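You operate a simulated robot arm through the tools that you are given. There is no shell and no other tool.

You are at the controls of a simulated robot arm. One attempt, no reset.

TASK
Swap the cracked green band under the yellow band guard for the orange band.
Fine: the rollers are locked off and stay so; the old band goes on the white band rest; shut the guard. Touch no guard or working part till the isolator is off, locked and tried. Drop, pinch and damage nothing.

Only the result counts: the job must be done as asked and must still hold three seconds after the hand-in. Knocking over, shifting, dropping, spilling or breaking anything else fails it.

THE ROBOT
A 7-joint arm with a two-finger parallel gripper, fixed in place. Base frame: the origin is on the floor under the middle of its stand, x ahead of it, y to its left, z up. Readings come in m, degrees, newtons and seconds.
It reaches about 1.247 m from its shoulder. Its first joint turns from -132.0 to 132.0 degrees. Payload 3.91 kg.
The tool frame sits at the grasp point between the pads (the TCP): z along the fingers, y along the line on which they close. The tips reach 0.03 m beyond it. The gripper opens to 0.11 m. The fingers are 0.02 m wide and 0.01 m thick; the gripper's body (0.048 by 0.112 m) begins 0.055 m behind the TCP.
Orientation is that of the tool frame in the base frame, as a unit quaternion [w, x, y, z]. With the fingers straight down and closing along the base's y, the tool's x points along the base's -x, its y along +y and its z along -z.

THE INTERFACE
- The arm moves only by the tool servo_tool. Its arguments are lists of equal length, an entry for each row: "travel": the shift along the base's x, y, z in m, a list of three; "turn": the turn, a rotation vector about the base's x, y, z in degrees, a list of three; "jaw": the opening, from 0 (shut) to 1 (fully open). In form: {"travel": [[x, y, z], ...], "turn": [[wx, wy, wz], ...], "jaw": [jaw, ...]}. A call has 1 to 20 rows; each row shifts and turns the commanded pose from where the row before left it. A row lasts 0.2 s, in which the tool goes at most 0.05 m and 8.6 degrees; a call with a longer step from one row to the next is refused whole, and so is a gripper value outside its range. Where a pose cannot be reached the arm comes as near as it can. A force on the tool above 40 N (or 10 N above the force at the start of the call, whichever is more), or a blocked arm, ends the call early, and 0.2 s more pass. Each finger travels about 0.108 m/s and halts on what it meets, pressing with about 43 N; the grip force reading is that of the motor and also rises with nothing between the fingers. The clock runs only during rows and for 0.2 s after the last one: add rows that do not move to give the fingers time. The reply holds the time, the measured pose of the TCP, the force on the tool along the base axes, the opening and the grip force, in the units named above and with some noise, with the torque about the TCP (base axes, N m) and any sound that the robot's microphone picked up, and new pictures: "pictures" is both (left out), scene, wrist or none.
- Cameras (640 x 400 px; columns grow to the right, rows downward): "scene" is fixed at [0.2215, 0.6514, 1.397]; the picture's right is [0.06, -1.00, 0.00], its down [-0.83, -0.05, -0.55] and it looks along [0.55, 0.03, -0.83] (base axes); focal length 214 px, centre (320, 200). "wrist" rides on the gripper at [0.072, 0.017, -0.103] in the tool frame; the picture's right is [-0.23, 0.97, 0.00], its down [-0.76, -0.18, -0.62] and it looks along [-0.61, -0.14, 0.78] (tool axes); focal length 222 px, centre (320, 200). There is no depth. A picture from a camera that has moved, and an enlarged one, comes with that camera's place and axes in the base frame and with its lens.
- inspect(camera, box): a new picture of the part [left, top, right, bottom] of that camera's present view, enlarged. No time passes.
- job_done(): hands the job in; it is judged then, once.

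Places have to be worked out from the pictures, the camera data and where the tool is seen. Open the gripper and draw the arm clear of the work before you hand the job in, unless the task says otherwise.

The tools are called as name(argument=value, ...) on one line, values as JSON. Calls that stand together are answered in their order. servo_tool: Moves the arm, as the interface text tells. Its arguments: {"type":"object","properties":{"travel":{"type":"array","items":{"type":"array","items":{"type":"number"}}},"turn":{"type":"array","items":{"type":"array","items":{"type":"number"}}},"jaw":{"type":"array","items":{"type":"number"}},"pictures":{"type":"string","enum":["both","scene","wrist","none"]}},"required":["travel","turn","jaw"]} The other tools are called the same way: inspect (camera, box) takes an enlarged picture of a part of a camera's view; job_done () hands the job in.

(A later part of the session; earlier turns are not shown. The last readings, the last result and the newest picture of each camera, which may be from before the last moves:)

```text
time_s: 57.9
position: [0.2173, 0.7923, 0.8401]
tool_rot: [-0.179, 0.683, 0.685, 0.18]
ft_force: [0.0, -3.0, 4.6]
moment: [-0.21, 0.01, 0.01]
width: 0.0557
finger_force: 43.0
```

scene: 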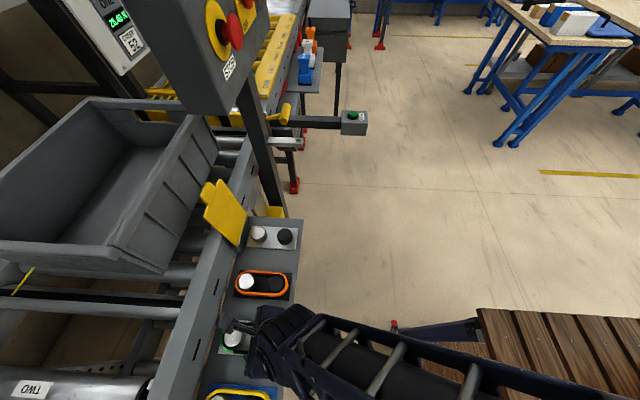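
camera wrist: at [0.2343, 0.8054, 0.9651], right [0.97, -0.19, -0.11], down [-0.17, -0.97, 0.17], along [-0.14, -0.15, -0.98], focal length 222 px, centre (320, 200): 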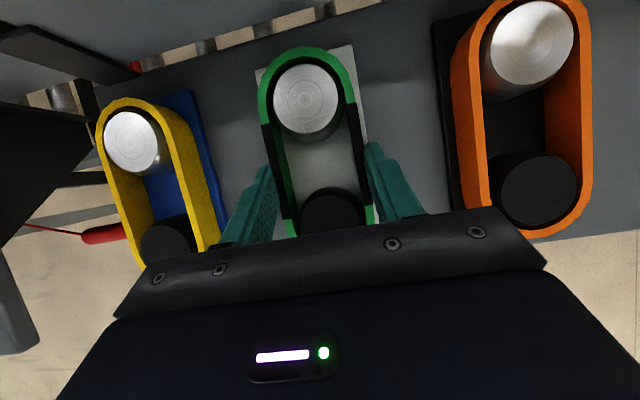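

The band rests on the plate (Fz +4.6 N). Releasing by opening the jaws.

servo_tool(travel=[[0, 0, 0], [0, 0, 0], [0, 0, 0]], turn=[[0, 0, 0], [0, 0, 0], [0, 0, 0]], jaw=[0.56, 0.66, 0.72], pictures="wrist")

inspect(camera="wrist", box=[180, 50, 460, 225])

```text
time_s: 58.7
position: [0.2173, 0.791, 0.8384]
tool_rot: [-0.178, 0.683, 0.685, 0.179]
ft_force: [-0.8, 0.0, 0.2]
moment: [0.0, 0.02, 0.01]
width: 0.079
finger_force: 0.1
camera wrist: at [0.2341, 0.8054, 0.9634], right [0.97, -0.19, -0.11], down [-0.17, -0.97, 0.17], along [-0.14, -0.15, -0.98], focal length 222 px, centre (320, 200)
```

wrist: 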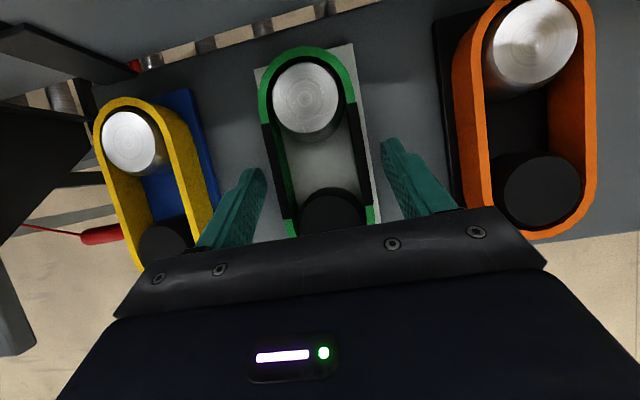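

```text
2.29 times, centred on (320, 138) of wrist
camera zoom: at [0.2341, 0.8054, 0.9634], right [0.97, -0.19, -0.11], down [-0.17, -0.97, 0.17], along [-0.14, -0.15, -0.98], focal length 508 px, centre (320, 343)
```

zoom: 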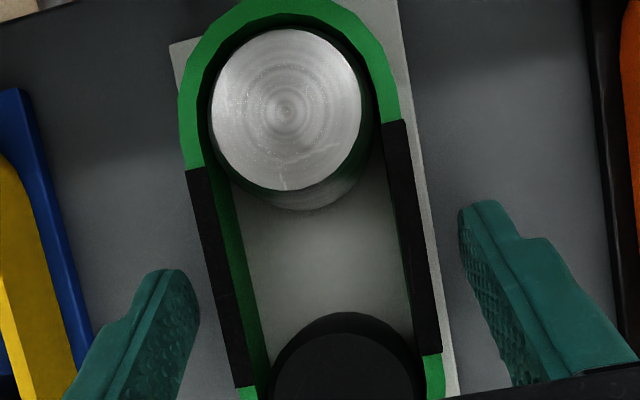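

The green band sits on the white rest. I lift clear and move over to the orange band.

servo_tool(travel=[[0, 0, 0.01], [0, 0, 0.025], [0, 0, 0.03], [0.03, 0, 0], [0.03, 0, 0], [0.03, 0, 0], [0.0285, 0, 0]], turn=[[0, 0, 0], [0, 0, 0], [0, 0, 0], [0, 0, 0], [0, 0, 0], [0, 0, 0], [0, 0, 0]], jaw=[0.72, 0.72, 0.72, 0.72, 0.72, 0.72, 0.72])

inspect(camera="wrist", box=[180, 50, 460, 225])

inspect(camera="scene", box=[190, 280, 330, 380])

```text
time_s: 60.3
position: [0.3357, 0.7936, 0.9013]
tool_rot: [-0.179, 0.683, 0.686, 0.179]
ft_force: [-0.4, -0.2, -0.3]
moment: [0.0, -0.02, -0.01]
width: 0.0789
finger_force: 0.1
camera wrist: at [0.3522, 0.8059, 1.026], right [0.97, -0.19, -0.11], down [-0.17, -0.97, 0.17], along [-0.14, -0.15, -0.98], focal length 222 px, centre (320, 200)
```

scene: 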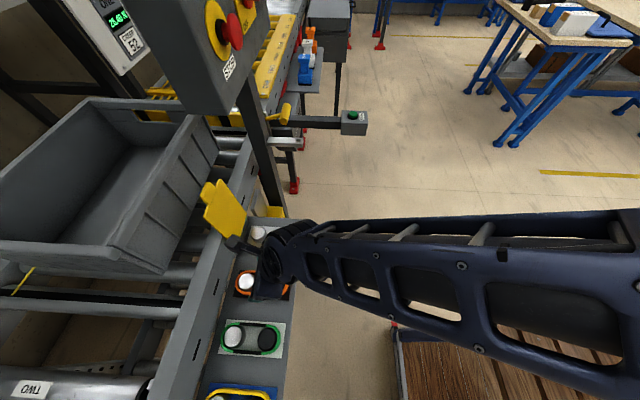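
wrist: 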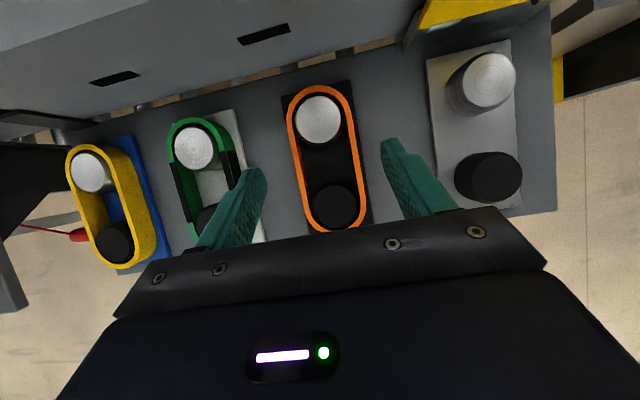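

```text
2.29 times, centred on (320, 138) of wrist
camera zoom: at [0.3522, 0.8059, 1.026], right [0.97, -0.19, -0.11], down [-0.17, -0.97, 0.17], along [-0.14, -0.15, -0.98], focal length 508 px, centre (320, 343)
```

zoom: 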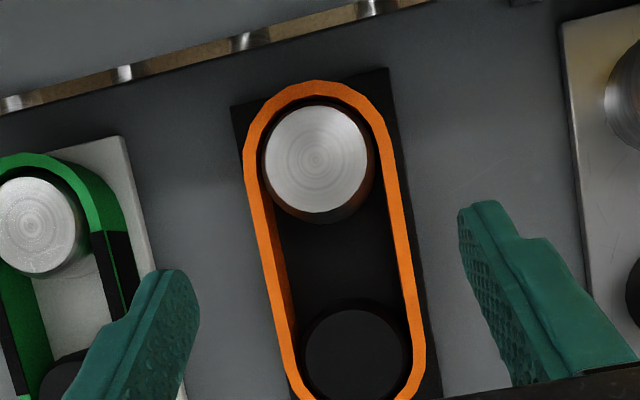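

```text
4.00 times, centred on (260, 330) of scene
camera zoom: at [0.2215, 0.6514, 1.397], right [0.06, -1.0, 0.0], down [-0.83, -0.05, -0.55], along [0.55, 0.03, -0.83], focal length 858 px, centre (560, -320)
```

zoom: 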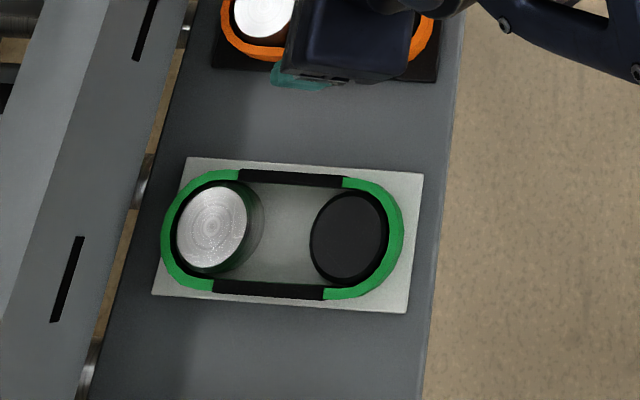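

Green band is neatly seated on the white rest. Over the orange band I need +1.5 mm in x; then I descend to straddle it.

servo_tool(travel=[[0.0015, 0, 0], [0, 0, -0.02], [0, 0, -0.02], [0, 0, -0.014], [0, 0, -0.007]], turn=[[0, 0, 0], [0, 0, 0], [0, 0, 0], [0, 0, 0], [0, 0, 0]], jaw=[0.72, 0.72, 0.72, 0.72, 0.72], pictures="wrist")

inspect(camera="wrist", box=[180, 50, 460, 225])

```text
time_s: 61.5
position: [0.3365, 0.7935, 0.8413]
tool_rot: [-0.179, 0.683, 0.685, 0.18]
ft_force: [-0.7, -0.9, -0.2]
moment: [0.01, -0.01, 0.0]
width: 0.0793
finger_force: 0.0
camera wrist: at [0.3535, 0.8063, 0.9659], right [0.97, -0.19, -0.11], down [-0.17, -0.97, 0.17], along [-0.14, -0.15, -0.98], focal length 222 px, centre (320, 200)
```

wrist: 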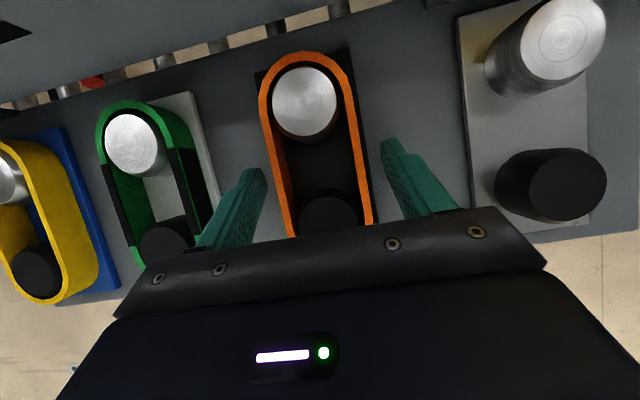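

```text
2.29 times, centred on (320, 138) of wrist
camera zoom: at [0.3535, 0.8063, 0.9659], right [0.97, -0.19, -0.11], down [-0.17, -0.97, 0.17], along [-0.14, -0.15, -0.98], focal length 508 px, centre (320, 343)
```

zoom: 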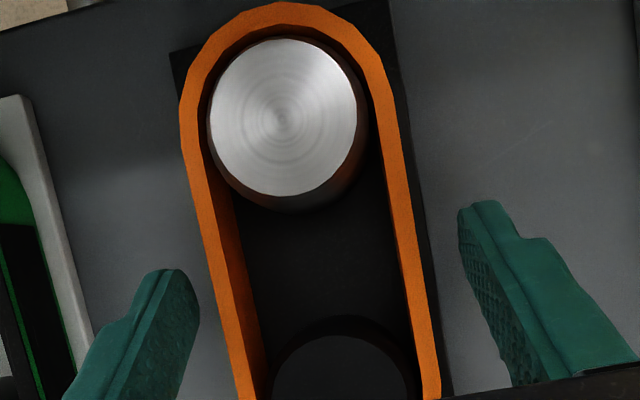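

Straddled and centred. Closing gradually on the orange band.

servo_tool(travel=[[0, 0, -0.001], [0, 0, 0], [0, 0, 0], [0, 0, 0], [0, 0, 0]], turn=[[0, 0, 0], [0, 0, 0], [0, 0, 0], [0, 0, 0], [0, 0, 0]], jaw=[0.64, 0.58, 0.54, 0.5, 0.44], pictures="wrist")

inspect(camera="wrist", box=[180, 50, 460, 225])

```text
time_s: 62.7
position: [0.3369, 0.793, 0.8406]
tool_rot: [-0.179, 0.683, 0.685, 0.179]
ft_force: [0.4, 0.5, 0.7]
moment: [0.0, -0.01, -0.03]
width: 0.0557
finger_force: 43.1
camera wrist: at [0.3534, 0.8053, 0.9656], right [0.97, -0.19, -0.11], down [-0.17, -0.97, 0.17], along [-0.14, -0.15, -0.98], focal length 222 px, centre (320, 200)
```

wrist: 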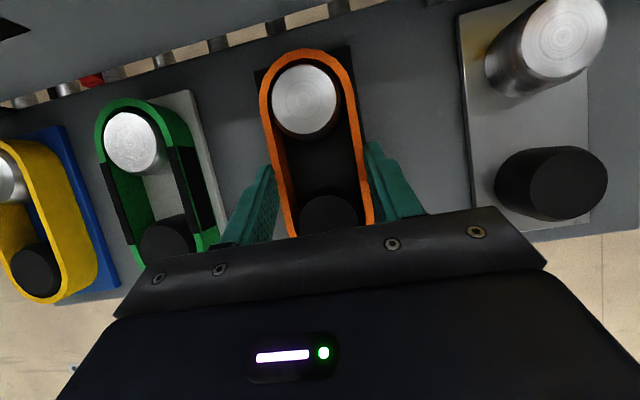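

```text
2.29 times, centred on (320, 138) of wrist
camera zoom: at [0.3534, 0.8053, 0.9656], right [0.97, -0.19, -0.11], down [-0.17, -0.97, 0.17], along [-0.14, -0.15, -0.98], focal length 508 px, centre (320, 343)
```

zoom: 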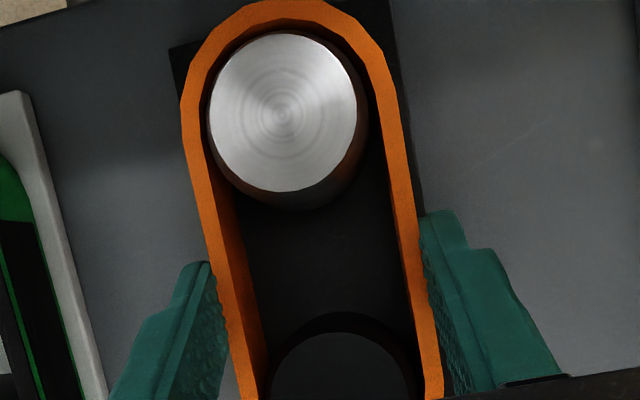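

Gripped (0.0557 m). Lifting the orange band straight up.

servo_tool(travel=[[0, 0, 0.005], [0, 0, 0.005], [0, 0, 0.008], [0, 0, 0.01]], turn=[[0, 0, 0], [0, 0, 0], [0, 0, 0], [0, 0, 0]], jaw=[0.44, 0.44, 0.44, 0.44], pictures="wrist")

inspect(camera="wrist", box=[180, 50, 460, 225])

```text
time_s: 63.7
position: [0.339, 0.7928, 0.8701]
tool_rot: [-0.179, 0.683, 0.685, 0.179]
ft_force: [1.4, 0.7, 0.0]
moment: [-0.01, 0.01, 0.03]
width: 0.0558
finger_force: 43.2
camera wrist: at [0.3549, 0.8056, 0.9955], right [0.97, -0.2, -0.11], down [-0.17, -0.97, 0.17], along [-0.14, -0.15, -0.98], focal length 222 px, centre (320, 200)
```

wrist: 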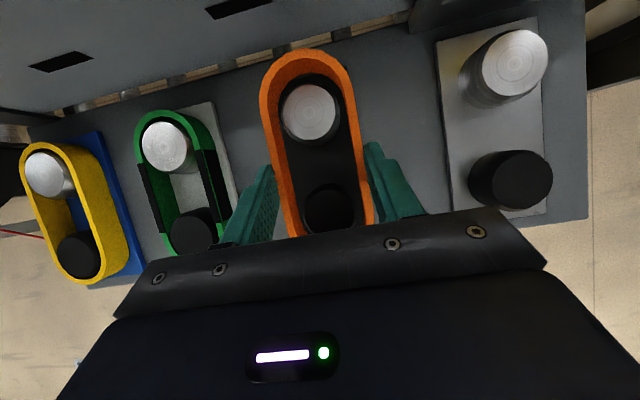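

```text
2.29 times, centred on (320, 138) of wrist
camera zoom: at [0.3549, 0.8056, 0.9955], right [0.97, -0.2, -0.11], down [-0.17, -0.97, 0.17], along [-0.14, -0.15, -0.98], focal length 508 px, centre (320, 343)
```

zoom: 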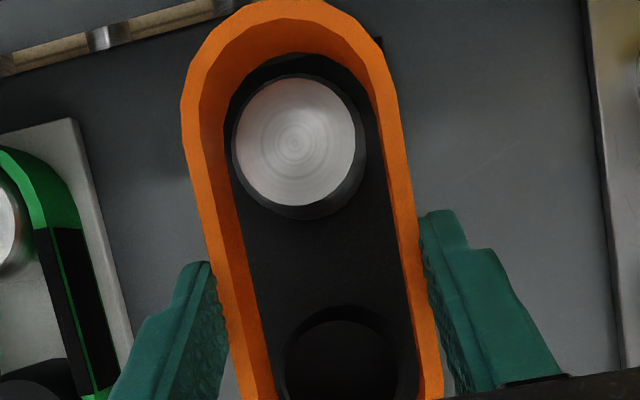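

Band is up and level. Raising further and carrying it +x (≈0.134 m) over the empty guarded pulleys.

servo_tool(travel=[[0, 0, 0.012], [0, 0, 0.012], [0, 0, 0.01], [0.02, 0, 0], [0.03, 0, 0], [0.03, 0, 0], [0.03, 0, 0], [0.015, 0, 0], [0.0083, 0, 0]], turn=[[0, 0, 0], [0, 0, 0], [0, 0, 0], [0, 0, 0], [0, 0, 0], [0, 0, 0], [0, 0, 0], [0, 0, 0], [0, 0, 0]], jaw=[0.44, 0.44, 0.44, 0.44, 0.44, 0.44, 0.44, 0.44, 0.44])

inspect(camera="wrist", box=[180, 50, 460, 225])

inspect(camera="scene", box=[180, 170, 340, 270])

```text
time_s: 65.7
position: [0.4713, 0.7925, 0.9028]
tool_rot: [-0.179, 0.683, 0.685, 0.179]
ft_force: [0.6, -0.1, -0.4]
moment: [-0.01, -0.02, -0.02]
width: 0.0559
finger_force: 42.6
camera wrist: at [0.4868, 0.8049, 1.0275], right [0.97, -0.19, -0.11], down [-0.17, -0.97, 0.17], along [-0.14, -0.15, -0.98], focal length 222 px, centre (320, 200)
```

scene: 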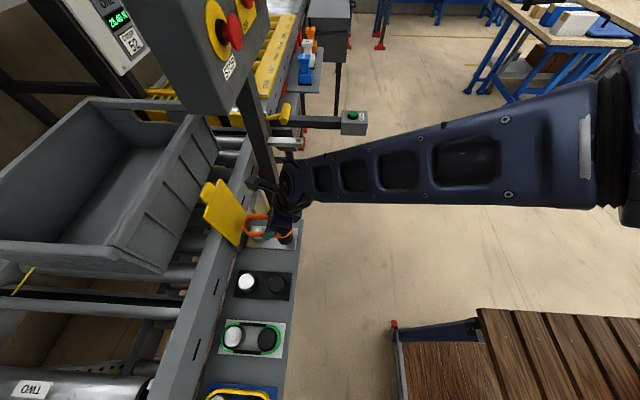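
wrist: 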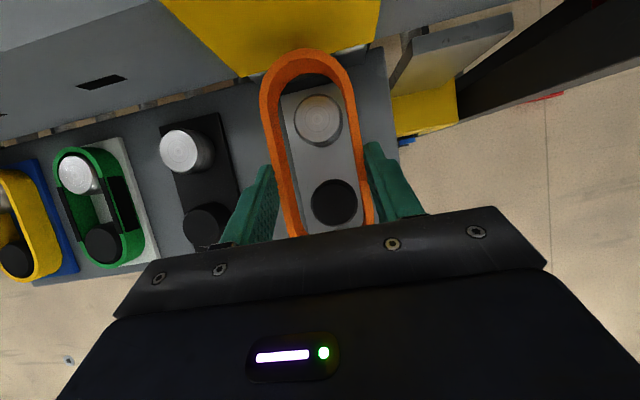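

```text
2.29 times, centred on (320, 138) of wrist
camera zoom: at [0.4868, 0.8049, 1.0275], right [0.97, -0.19, -0.11], down [-0.17, -0.97, 0.17], along [-0.14, -0.15, -0.98], focal length 508 px, centre (320, 343)
```

zoom: 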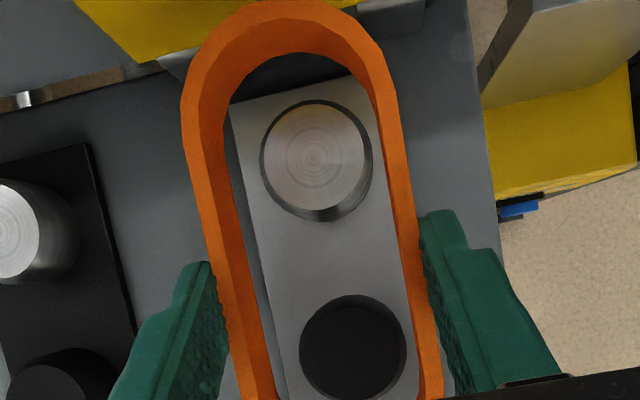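

```text
4.00 times, centred on (260, 220) of scene
camera zoom: at [0.2215, 0.6514, 1.397], right [0.06, -1.0, 0.0], down [-0.83, -0.05, -0.55], along [0.55, 0.03, -0.83], focal length 858 px, centre (560, 120)
```

zoom: 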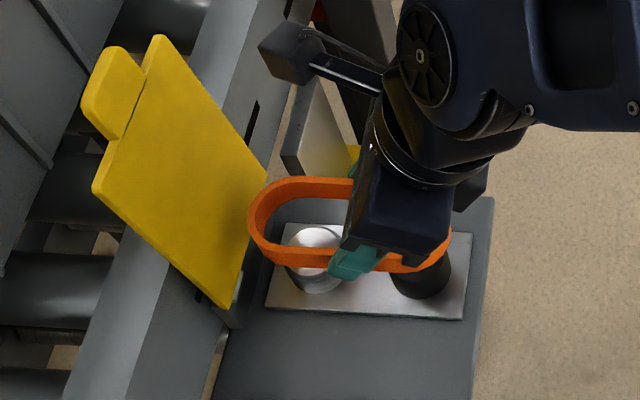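

Posts appear at (315,158)/(352,347) — the same as the aligned view over the orange station. Descending to just above the pulleys for a check.

servo_tool(travel=[[0, 0, -0.01], [0, 0, -0.01], [0, 0, -0.01]], turn=[[0, 0, 0], [0, 0, 0], [0, 0, 0]], jaw=[0.44, 0.44, 0.44], pictures="wrist")

inspect(camera="wrist", box=[180, 50, 460, 225])

```text
time_s: 66.5
position: [0.4695, 0.7929, 0.8725]
tool_rot: [-0.179, 0.683, 0.685, 0.179]
ft_force: [-1.2, 0.3, 0.1]
moment: [-0.01, 0.0, -0.01]
width: 0.0556
finger_force: 43.0
camera wrist: at [0.4862, 0.8059, 0.9983], right [0.97, -0.19, -0.11], down [-0.17, -0.97, 0.17], along [-0.14, -0.15, -0.98], focal length 222 px, centre (320, 200)
```

wrist: 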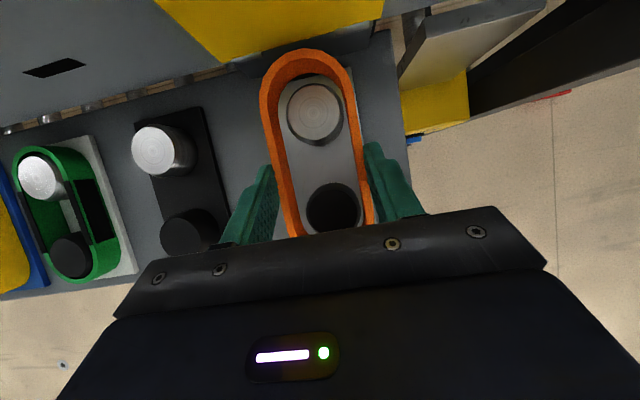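

```text
2.29 times, centred on (320, 138) of wrist
camera zoom: at [0.4862, 0.8059, 0.9983], right [0.97, -0.19, -0.11], down [-0.17, -0.97, 0.17], along [-0.14, -0.15, -0.98], focal length 508 px, centre (320, 343)
```

zoom: 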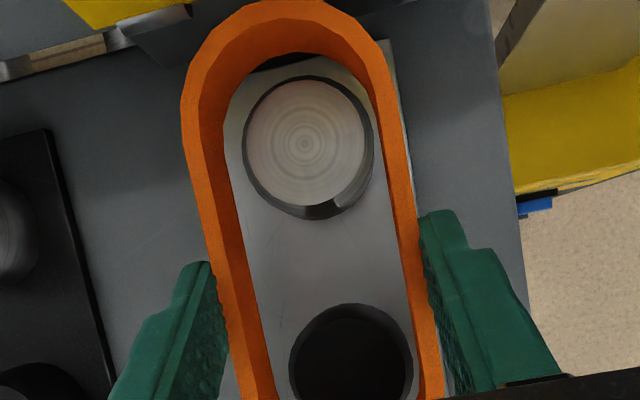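

Posts now show ~6 px to the right, so the tool is ~1.8 mm short in x. Correcting and lowering in small steps.

servo_tool(travel=[[0.0018, 0, 0], [0, 0, -0.004], [0, 0, -0.004]], turn=[[0, 0, 0], [0, 0, 0], [0, 0, 0]], jaw=[0.44, 0.44, 0.44], pictures="wrist")

inspect(camera="wrist", box=[180, 50, 460, 225])

```text
time_s: 67.3
position: [0.4742, 0.7911, 0.8637]
tool_rot: [-0.178, 0.683, 0.685, 0.179]
ft_force: [0.1, 0.2, -0.1]
moment: [-0.02, 0.0, 0.03]
width: 0.0555
finger_force: 42.2
camera wrist: at [0.49, 0.8034, 0.9904], right [0.97, -0.2, -0.11], down [-0.17, -0.97, 0.17], along [-0.14, -0.15, -0.98], focal length 222 px, centre (320, 200)
```

wrist: 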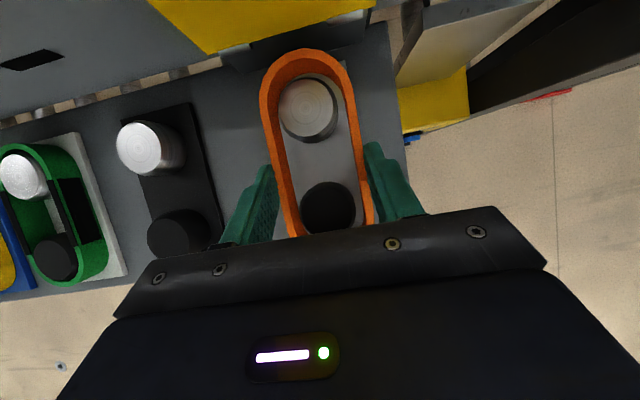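

```text
2.29 times, centred on (320, 138) of wrist
camera zoom: at [0.49, 0.8034, 0.9904], right [0.97, -0.2, -0.11], down [-0.17, -0.97, 0.17], along [-0.14, -0.15, -0.98], focal length 508 px, centre (320, 343)
```

zoom: 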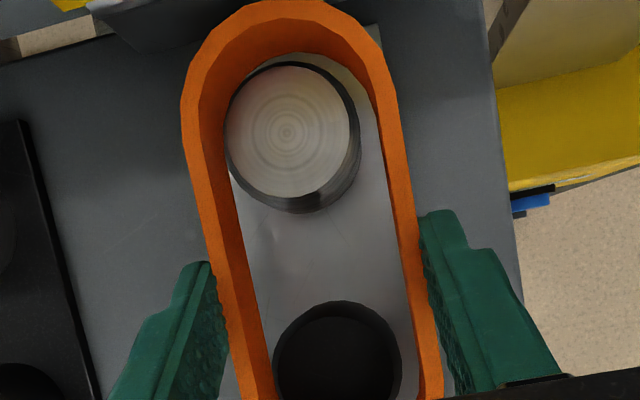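

The arm overshot slightly: posts now show ~2.4 mm to the left and ~1.5 mm up. I correct −2 mm x, +1.2 mm y and let it settle before going on.

servo_tool(travel=[[-0.002, 0.0012, 0], [0, 0, 0], [0, 0, 0]], turn=[[0, 0, 0], [0, 0, 0], [0, 0, 0]], jaw=[0.44, 0.44, 0.44], pictures="wrist")

inspect(camera="wrist", box=[180, 50, 460, 225])

```text
time_s: 68.1
position: [0.4708, 0.7919, 0.8659]
tool_rot: [-0.179, 0.683, 0.685, 0.179]
ft_force: [0.1, 0.8, 0.4]
moment: [0.0, -0.03, -0.02]
width: 0.056
finger_force: 43.2
camera wrist: at [0.4873, 0.8043, 0.9903], right [0.97, -0.19, -0.11], down [-0.17, -0.97, 0.17], along [-0.14, -0.15, -0.98], focal length 222 px, centre (320, 200)
```

wrist: 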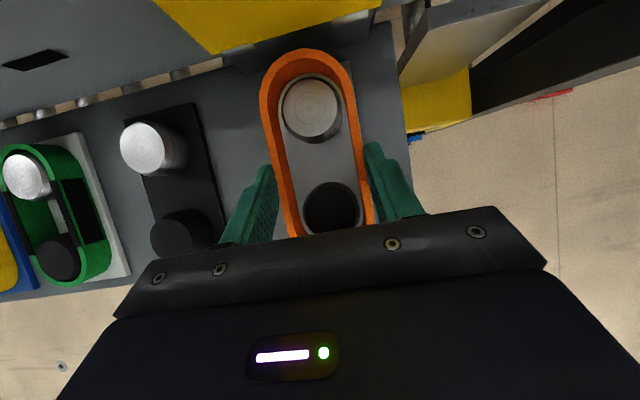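

```text
2.29 times, centred on (320, 138) of wrist
camera zoom: at [0.4873, 0.8043, 0.9903], right [0.97, -0.19, -0.11], down [-0.17, -0.97, 0.17], along [-0.14, -0.15, -0.98], focal length 508 px, centre (320, 343)
```

zoom: 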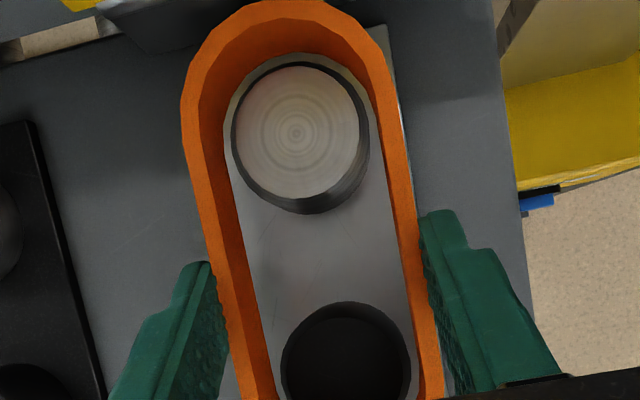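

Good x alignment; still ~1.2 mm low in y. Correct and descend in 3 mm steps, watching force.

servo_tool(travel=[[0, 0.0013, 0], [0, 0, -0.003], [0, 0, -0.003], [0, 0, -0.003]], turn=[[0, 0, 0], [0, 0, 0], [0, 0, 0], [0, 0, 0]], jaw=[0.44, 0.44, 0.44, 0.44], pictures="wrist")

inspect(camera="wrist", box=[180, 50, 460, 225])

```text
time_s: 69.1
position: [0.4708, 0.7937, 0.8542]
tool_rot: [-0.178, 0.683, 0.686, 0.178]
ft_force: [-1.9, -4.1, -0.8]
moment: [-0.09, 0.07, -0.06]
width: 0.0558
finger_force: 43.4
camera wrist: at [0.4876, 0.8072, 0.9797], right [0.97, -0.2, -0.11], down [-0.17, -0.97, 0.17], along [-0.14, -0.15, -0.98], focal length 222 px, centre (320, 200)
```

wrist: 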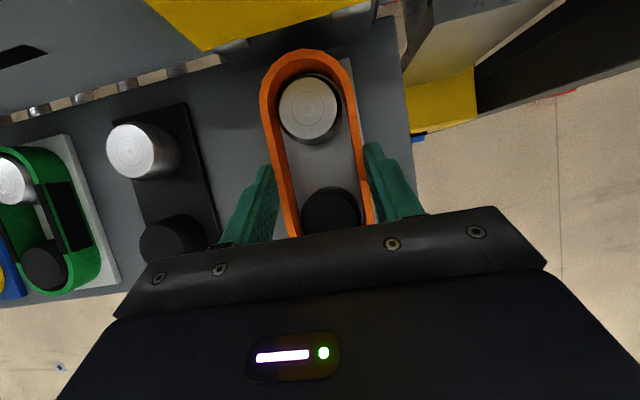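

```text
2.29 times, centred on (320, 138) of wrist
camera zoom: at [0.4876, 0.8072, 0.9797], right [0.97, -0.2, -0.11], down [-0.17, -0.97, 0.17], along [-0.14, -0.15, -0.98], focal length 508 px, centre (320, 343)
```

zoom: 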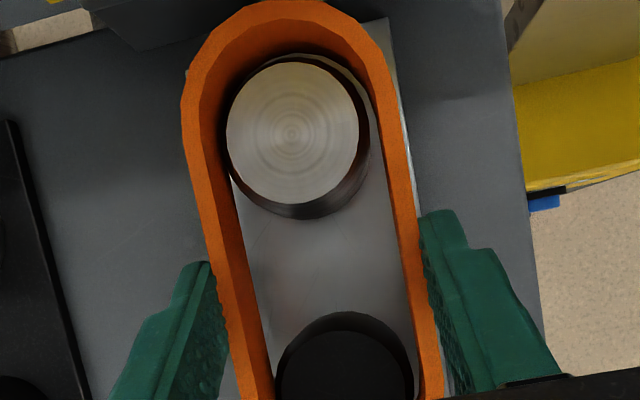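

Slight −4 N in y: a touch too far +y now. Back 1 mm in y and continue down.

servo_tool(travel=[[0, -0.001, 0], [0, 0, -0.003], [0, 0, -0.003]], turn=[[0, 0, 0], [0, 0, 0], [0, 0, 0]], jaw=[0.44, 0.44, 0.44], pictures="none")

```text
time_s: 69.9
position: [0.4712, 0.7942, 0.8506]
tool_rot: [-0.179, 0.683, 0.685, 0.179]
ft_force: [0.0, 0.4, -0.3]
moment: [-0.03, -0.02, -0.01]
width: 0.0556
finger_force: 42.6
```

servo_tool(travel=[[0, 0, -0.003], [0, 0, -0.002]], turn=[[0, 0, 0], [0, 0, 0]], jaw=[0.44, 0.44], pictures="none")

```text
time_s: 70.5
position: [0.4709, 0.7934, 0.8446]
tool_rot: [-0.179, 0.683, 0.686, 0.179]
ft_force: [-0.8, -2.0, 1.5]
moment: [-0.15, 0.01, -0.02]
width: 0.0554
finger_force: 43.6
```

servo_tool(travel=[[0, -0.0003, -0.002], [0, 0, -0.0015]], turn=[[0, 0, 0], [0, 0, 0]], jaw=[0.44, 0.44], pictures="wrist")

inspect(camera="wrist", box=[180, 50, 460, 225])

```text
time_s: 71.1
position: [0.4709, 0.7938, 0.8416]
tool_rot: [-0.178, 0.684, 0.685, 0.179]
ft_force: [-3.2, -0.4, 3.7]
moment: [0.04, 0.1, 0.0]
width: 0.0558
finger_force: 42.9
camera wrist: at [0.4874, 0.8065, 0.9667], right [0.97, -0.19, -0.11], down [-0.17, -0.97, 0.17], along [-0.14, -0.15, -0.98], focal length 222 px, centre (320, 200)
```

wrist: 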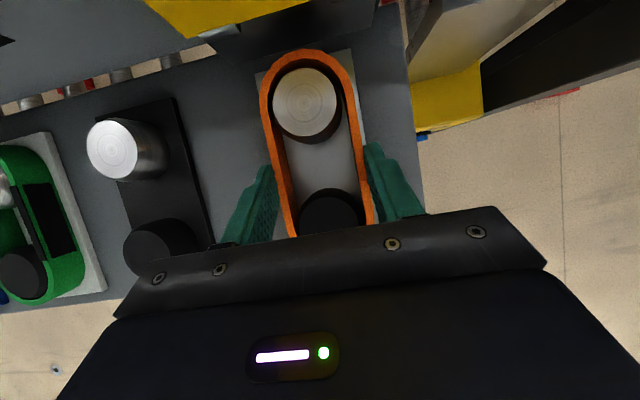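

```text
2.29 times, centred on (320, 138) of wrist
camera zoom: at [0.4874, 0.8065, 0.9667], right [0.97, -0.19, -0.11], down [-0.17, -0.97, 0.17], along [-0.14, -0.15, -0.98], focal length 508 px, centre (320, 343)
```

zoom: 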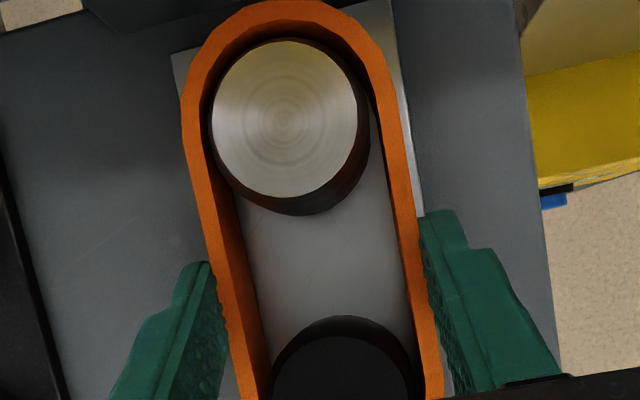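

servo_tool(travel=[[0.0, 0, -0.001], [0, 0, -0.001]], turn=[[0, 0, 0], [0, 0, 0]], jaw=[0.44, 0.44], pictures="none")

```text
time_s: 71.7
position: [0.4703, 0.7944, 0.8404]
tool_rot: [-0.179, 0.682, 0.686, 0.179]
ft_force: [-4.8, -1.9, 6.2]
moment: [0.17, 0.15, 0.12]
width: 0.0556
finger_force: 43.1
```

The orange band rests on the plate (Fz +6 N). Releasing.

servo_tool(travel=[[0, 0, 0], [0, 0, 0], [0, 0, 0]], turn=[[0, 0, 0], [0, 0, 0], [0, 0, 0]], jaw=[0.56, 0.66, 0.7], pictures="wrist")

inspect(camera="wrist", box=[180, 50, 460, 225])

```text
time_s: 72.5
position: [0.4712, 0.7929, 0.8387]
tool_rot: [-0.178, 0.683, 0.685, 0.179]
ft_force: [0.6, 0.1, -0.1]
moment: [0.0, -0.02, -0.02]
width: 0.077
finger_force: 0.0
camera wrist: at [0.4882, 0.8064, 0.9647], right [0.97, -0.2, -0.11], down [-0.17, -0.97, 0.17], along [-0.14, -0.15, -0.98], focal length 222 px, centre (320, 200)
```

wrist: 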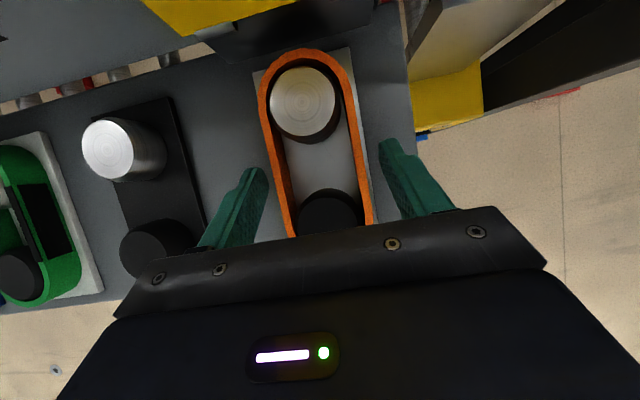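

```text
2.29 times, centred on (320, 138) of wrist
camera zoom: at [0.4882, 0.8064, 0.9647], right [0.97, -0.2, -0.11], down [-0.17, -0.97, 0.17], along [-0.14, -0.15, -0.98], focal length 508 px, centre (320, 343)
```

zoom: 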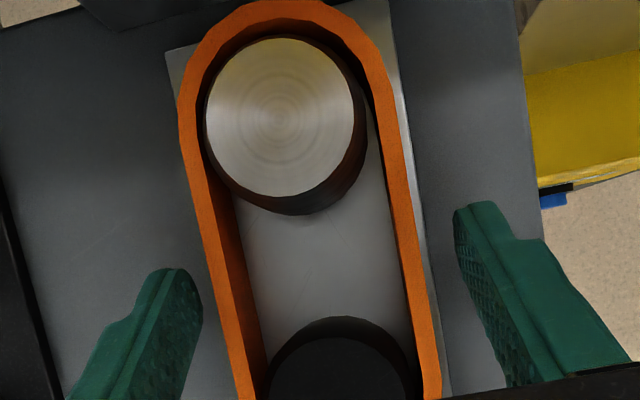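

The orange band is seated around both pulleys. I rise straight up, back away toward the robot, and take a look from the scene camera.

servo_tool(travel=[[0, 0, 0.01], [0, 0, 0.02], [0, 0, 0.025], [0, 0, 0.025], [0, -0.03, 0.03], [0, -0.04, 0.03], [0, -0.04, 0.03], [0, -0.04, 0.0]], turn=[[0, 0, 0], [0, 0, 0], [0, 0, 0], [0, 0, 0], [0, 0, 0], [0, 0, 0], [0, 0, 0], [0, 0, 0]], jaw=[0.7, 0.7, 0.7, 0.7, 0.7, 0.6, 0.5, 0.5])

inspect(camera="scene", box=[220, 205, 320, 265])

inspect(camera="scene", box=[190, 170, 350, 270])

inspect(camera="wrist", box=[160, 0, 480, 200])

```text
time_s: 74.3
position: [0.4701, 0.6421, 1.0086]
tool_rot: [-0.179, 0.682, 0.686, 0.18]
ft_force: [-0.1, -0.2, -1.1]
moment: [0.0, -0.02, -0.05]
width: 0.055
finger_force: 0.0
camera wrist: at [0.4868, 0.6548, 1.134], right [0.97, -0.19, -0.11], down [-0.17, -0.97, 0.17], along [-0.14, -0.15, -0.98], focal length 222 px, centre (320, 200)
```

scene: 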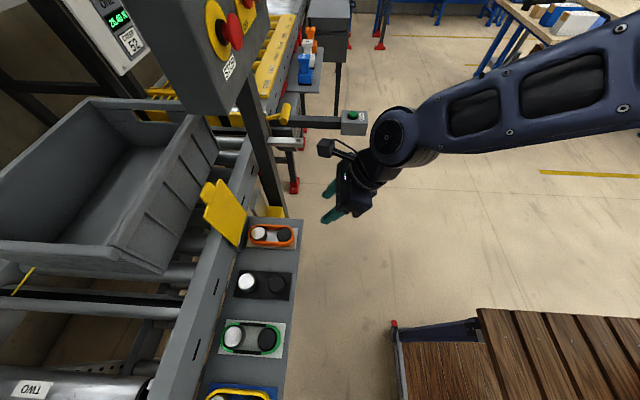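
wrist: 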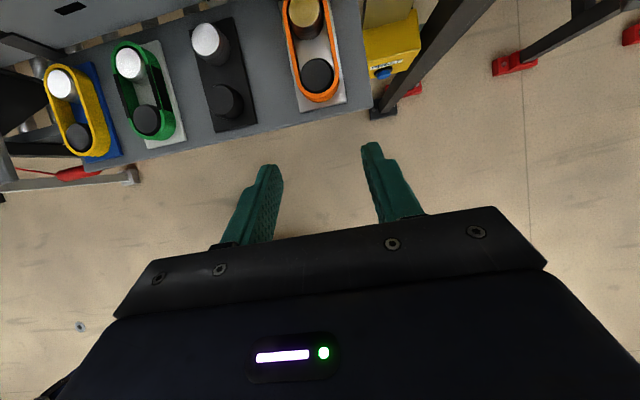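

```text
6.40 times, centred on (270, 235) of scene
camera zoom: at [0.2215, 0.6514, 1.397], right [0.06, -1.0, 0.0], down [-0.83, -0.05, -0.55], along [0.55, 0.03, -0.83], focal length 1373 px, centre (640, -24)
```

zoom: 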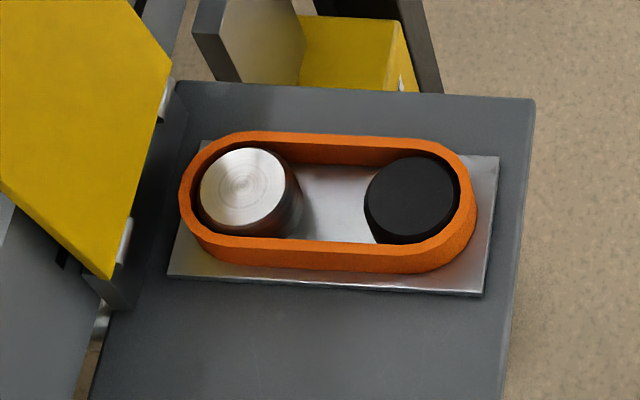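

```text
4.00 times, centred on (270, 220) of scene
camera zoom: at [0.2215, 0.6514, 1.397], right [0.06, -1.0, 0.0], down [-0.83, -0.05, -0.55], along [0.55, 0.03, -0.83], focal length 858 px, centre (520, 120)
```

zoom: 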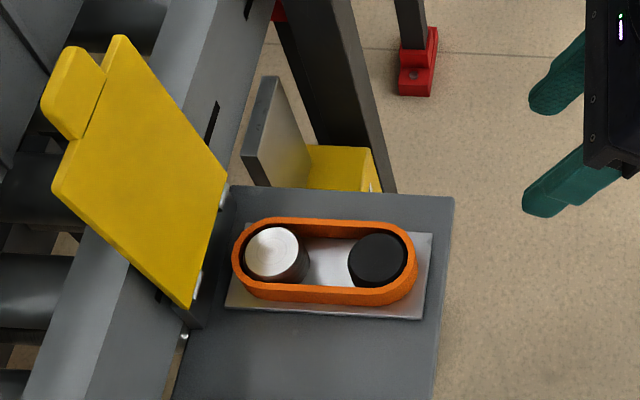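

```text
2.00 times, centred on (320, 100) of wrist
camera zoom: at [0.4868, 0.6548, 1.134], right [0.97, -0.19, -0.11], down [-0.17, -0.97, 0.17], along [-0.14, -0.15, -0.98], focal length 444 px, centre (320, 400)
```

zoom: 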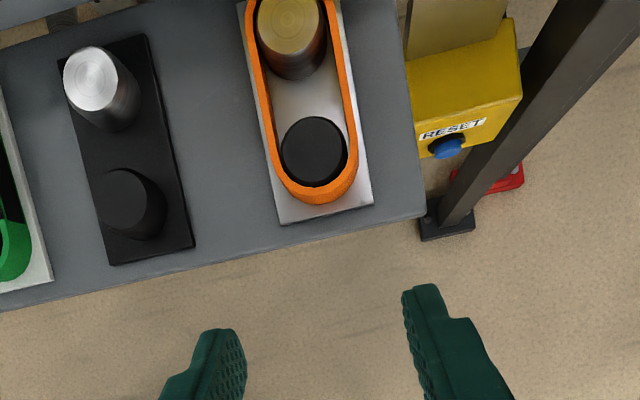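

Orange band appears seated. Let me compare at the same zoom as the original green view to be sure it's fully down.

inspect(camera="scene", box=[235, 215, 305, 259])

inspect(camera="scene", box=[205, 310, 295, 366])

```text
9.09 times, centred on (270, 237) of scene
camera zoom: at [0.2215, 0.6514, 1.397], right [0.06, -1.0, 0.0], down [-0.83, -0.05, -0.55], along [0.55, 0.03, -0.83], focal length 1950 px, centre (774, -136)
```

zoom: 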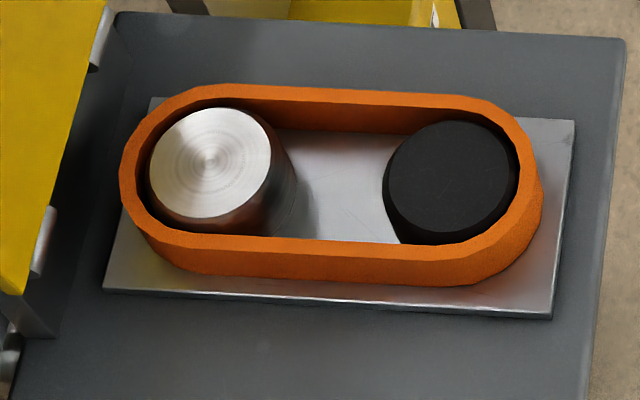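

```text
7.11 times, centred on (250, 338) of scene
camera zoom: at [0.2215, 0.6514, 1.397], right [0.06, -1.0, 0.0], down [-0.83, -0.05, -0.55], along [0.55, 0.03, -0.83], focal length 1525 px, centre (818, -781)
```

zoom: 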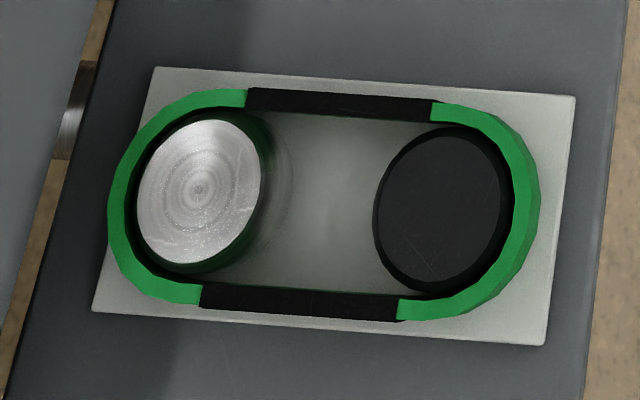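

Both bands are seated exactly like the original. Now to shut the guard: I turn the tool back 90° about its axis (jaws closing in the y–z plane) while staying in front of the shelf.

servo_tool(travel=[[0, 0, 0.009], [0, 0, 0.009], [0, 0, 0.009], [0, 0, 0.009], [0, 0, 0.009], [0, 0, 0.009], [0, 0, 0.009], [0, 0, 0.009], [0, 0, 0.009], [0, 0, 0.009], [0, 0, 0]], turn=[[0, -4.0, 7.13], [0, -4.0, 7.13], [0, -4.0, 7.13], [0, -4.0, 7.13], [0, -4.0, 7.13], [0, -4.0, 7.13], [0, -4.0, 7.13], [0, -4.0, 7.13], [0, -4.0, 7.13], [0, -4.0, 7.13], [0, -4.0, 7.13]], jaw=[0.54, 0.54, 0.54, 0.54, 0.54, 0.54, 0.54, 0.54, 0.54, 0.54, 0.54])

```text
time_s: 76.7
position: [0.4715, 0.6425, 1.0991]
tool_rot: [0.0, -0.001, 0.967, 0.253]
ft_force: [-0.1, -0.7, 0.9]
moment: [-0.01, 0.0, 0.0]
width: 0.0595
finger_force: 0.1
camera wrist: at [0.3988, 0.6069, 1.1974], right [0.22, 0.85, 0.48], down [0.76, -0.46, 0.46], along [0.61, 0.26, -0.75], focal length 222 px, centre (320, 200)
```

scene: 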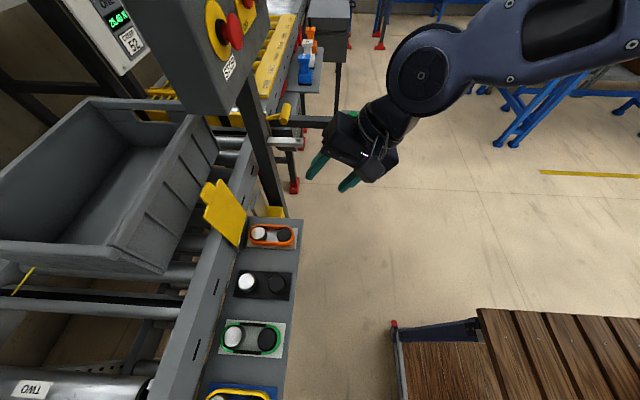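
wrist: 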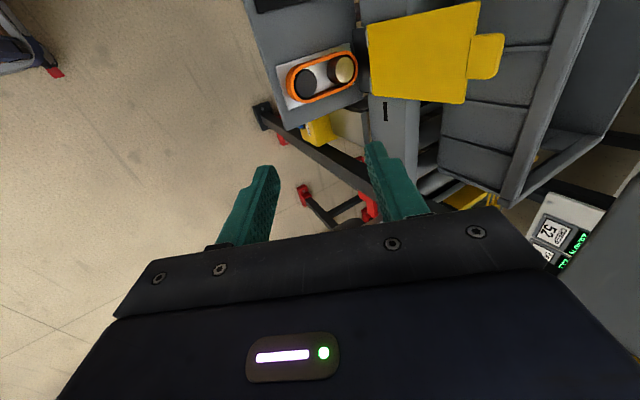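

Tool z is tilted 29° as planned and the open tab's top edge measures at y≈0.895, z≈1.046. I move to a pre-capture point above/in front of the tab.

servo_tool(travel=[[0, 0.04, 0], [0, 0.04, 0], [0, 0.04, 0], [0, 0.04, 0], [0, 0.025, 0], [0, 0.015, 0]], turn=[[0, 0, 0], [0, 0, 0], [0, 0, 0], [0, 0, 0], [0, 0, 0], [0, 0, 0]], jaw=[0.54, 0.54, 0.54, 0.54, 0.54, 0.54])

inspect(camera="wrist", box=[180, 0, 460, 220])

inspect(camera="scene", box=[150, 120, 330, 280])

```text
time_s: 78.1
position: [0.4695, 0.8422, 1.0987]
tool_rot: [0.0, -0.001, 0.968, 0.253]
ft_force: [-0.1, 0.0, 0.4]
moment: [-0.03, 0.0, 0.03]
width: 0.0596
finger_force: 0.0
camera wrist: at [0.3973, 0.8073, 1.1971], right [0.23, 0.85, 0.48], down [0.76, -0.46, 0.46], along [0.61, 0.26, -0.75], focal length 222 px, centre (320, 200)
```

scene: 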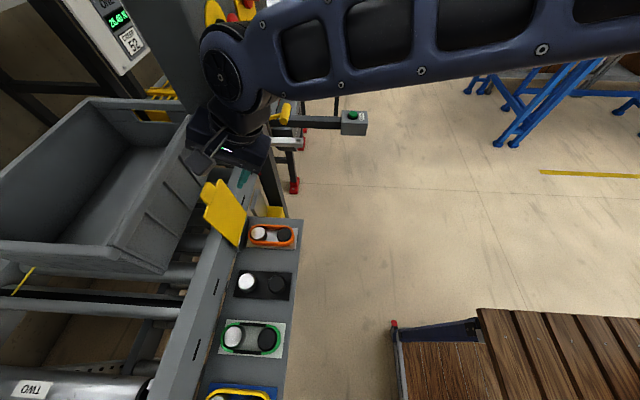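
wrist: 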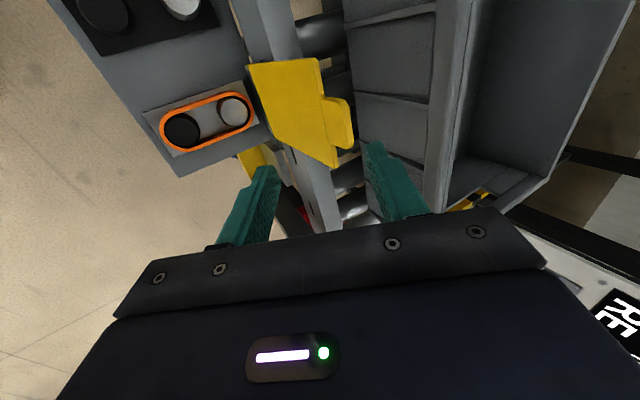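

```text
1.82 times, centred on (320, 110) of wrist
camera zoom: at [0.3973, 0.8073, 1.1971], right [0.23, 0.85, 0.48], down [0.76, -0.46, 0.46], along [0.61, 0.26, -0.75], focal length 404 px, centre (320, 364)
```

zoom: 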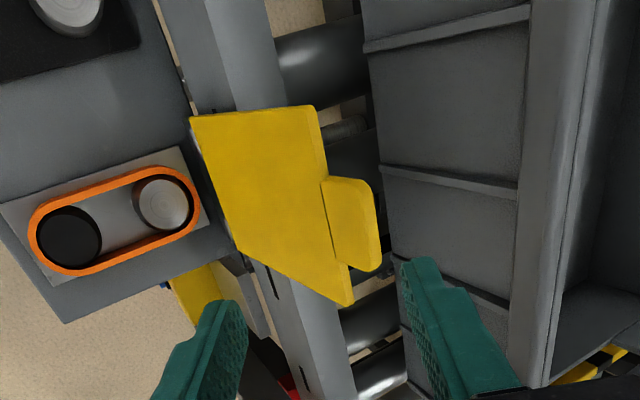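

```text
2.50 times, centred on (240, 200) of scene
camera zoom: at [0.2215, 0.6514, 1.397], right [0.06, -1.0, 0.0], down [-0.83, -0.05, -0.55], along [0.55, 0.03, -0.83], focal length 536 px, centre (520, 200)
```

zoom: 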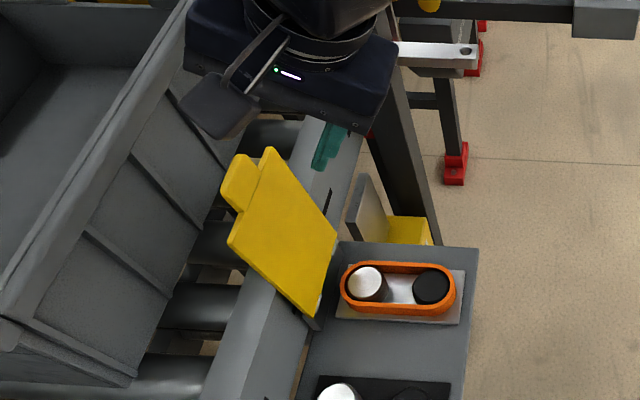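

The tab will pass between the fingers with the back finger behind it. I shift slightly for clearance and slide down along the tool axis to cage the tab.

servo_tool(travel=[[0, 0.0052, 0.0029], [0, 0.008, -0.0142], [0, 0.008, -0.0142], [0, 0.008, -0.0141], [0, 0.008, -0.0141]], turn=[[0, 0, 0], [0, 0, 0], [0, 0, 0], [0, 0, 0], [0, 0, 0]], jaw=[0.54, 0.54, 0.54, 0.54, 0.54])

inspect(camera="wrist", box=[180, 0, 460, 220])

inspect(camera="scene", box=[150, 120, 330, 280])

```text
time_s: 79.3
position: [0.4704, 0.8796, 1.0459]
tool_rot: [0.001, -0.001, 0.968, 0.253]
ft_force: [-0.2, -0.2, 0.9]
moment: [-0.01, 0.02, -0.01]
width: 0.0591
finger_force: 0.0
camera wrist: at [0.3979, 0.8432, 1.1439], right [0.23, 0.85, 0.48], down [0.76, -0.46, 0.46], along [0.61, 0.26, -0.75], focal length 222 px, centre (320, 200)
```

scene: 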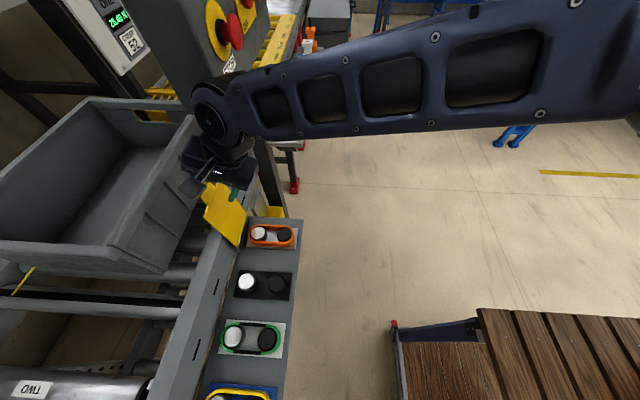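
wrist: 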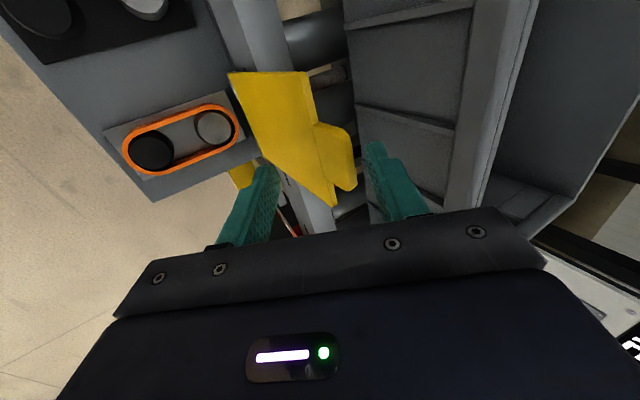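

```text
1.82 times, centred on (320, 110) of wrist
camera zoom: at [0.3979, 0.8432, 1.1439], right [0.23, 0.85, 0.48], down [0.76, -0.46, 0.46], along [0.61, 0.26, -0.75], focal length 404 px, centre (320, 364)
```

zoom: 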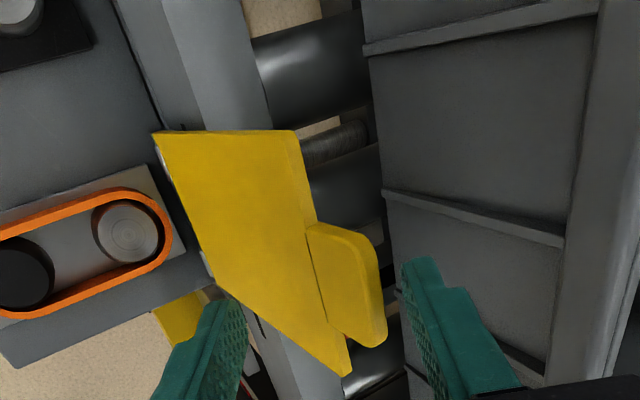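

```text
2.50 times, centred on (240, 200) of scene
camera zoom: at [0.2215, 0.6514, 1.397], right [0.06, -1.0, 0.0], down [-0.83, -0.05, -0.55], along [0.55, 0.03, -0.83], focal length 536 px, centre (520, 200)
```

zoom: 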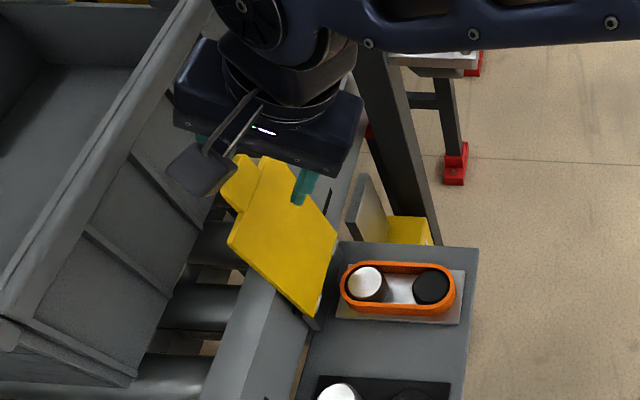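

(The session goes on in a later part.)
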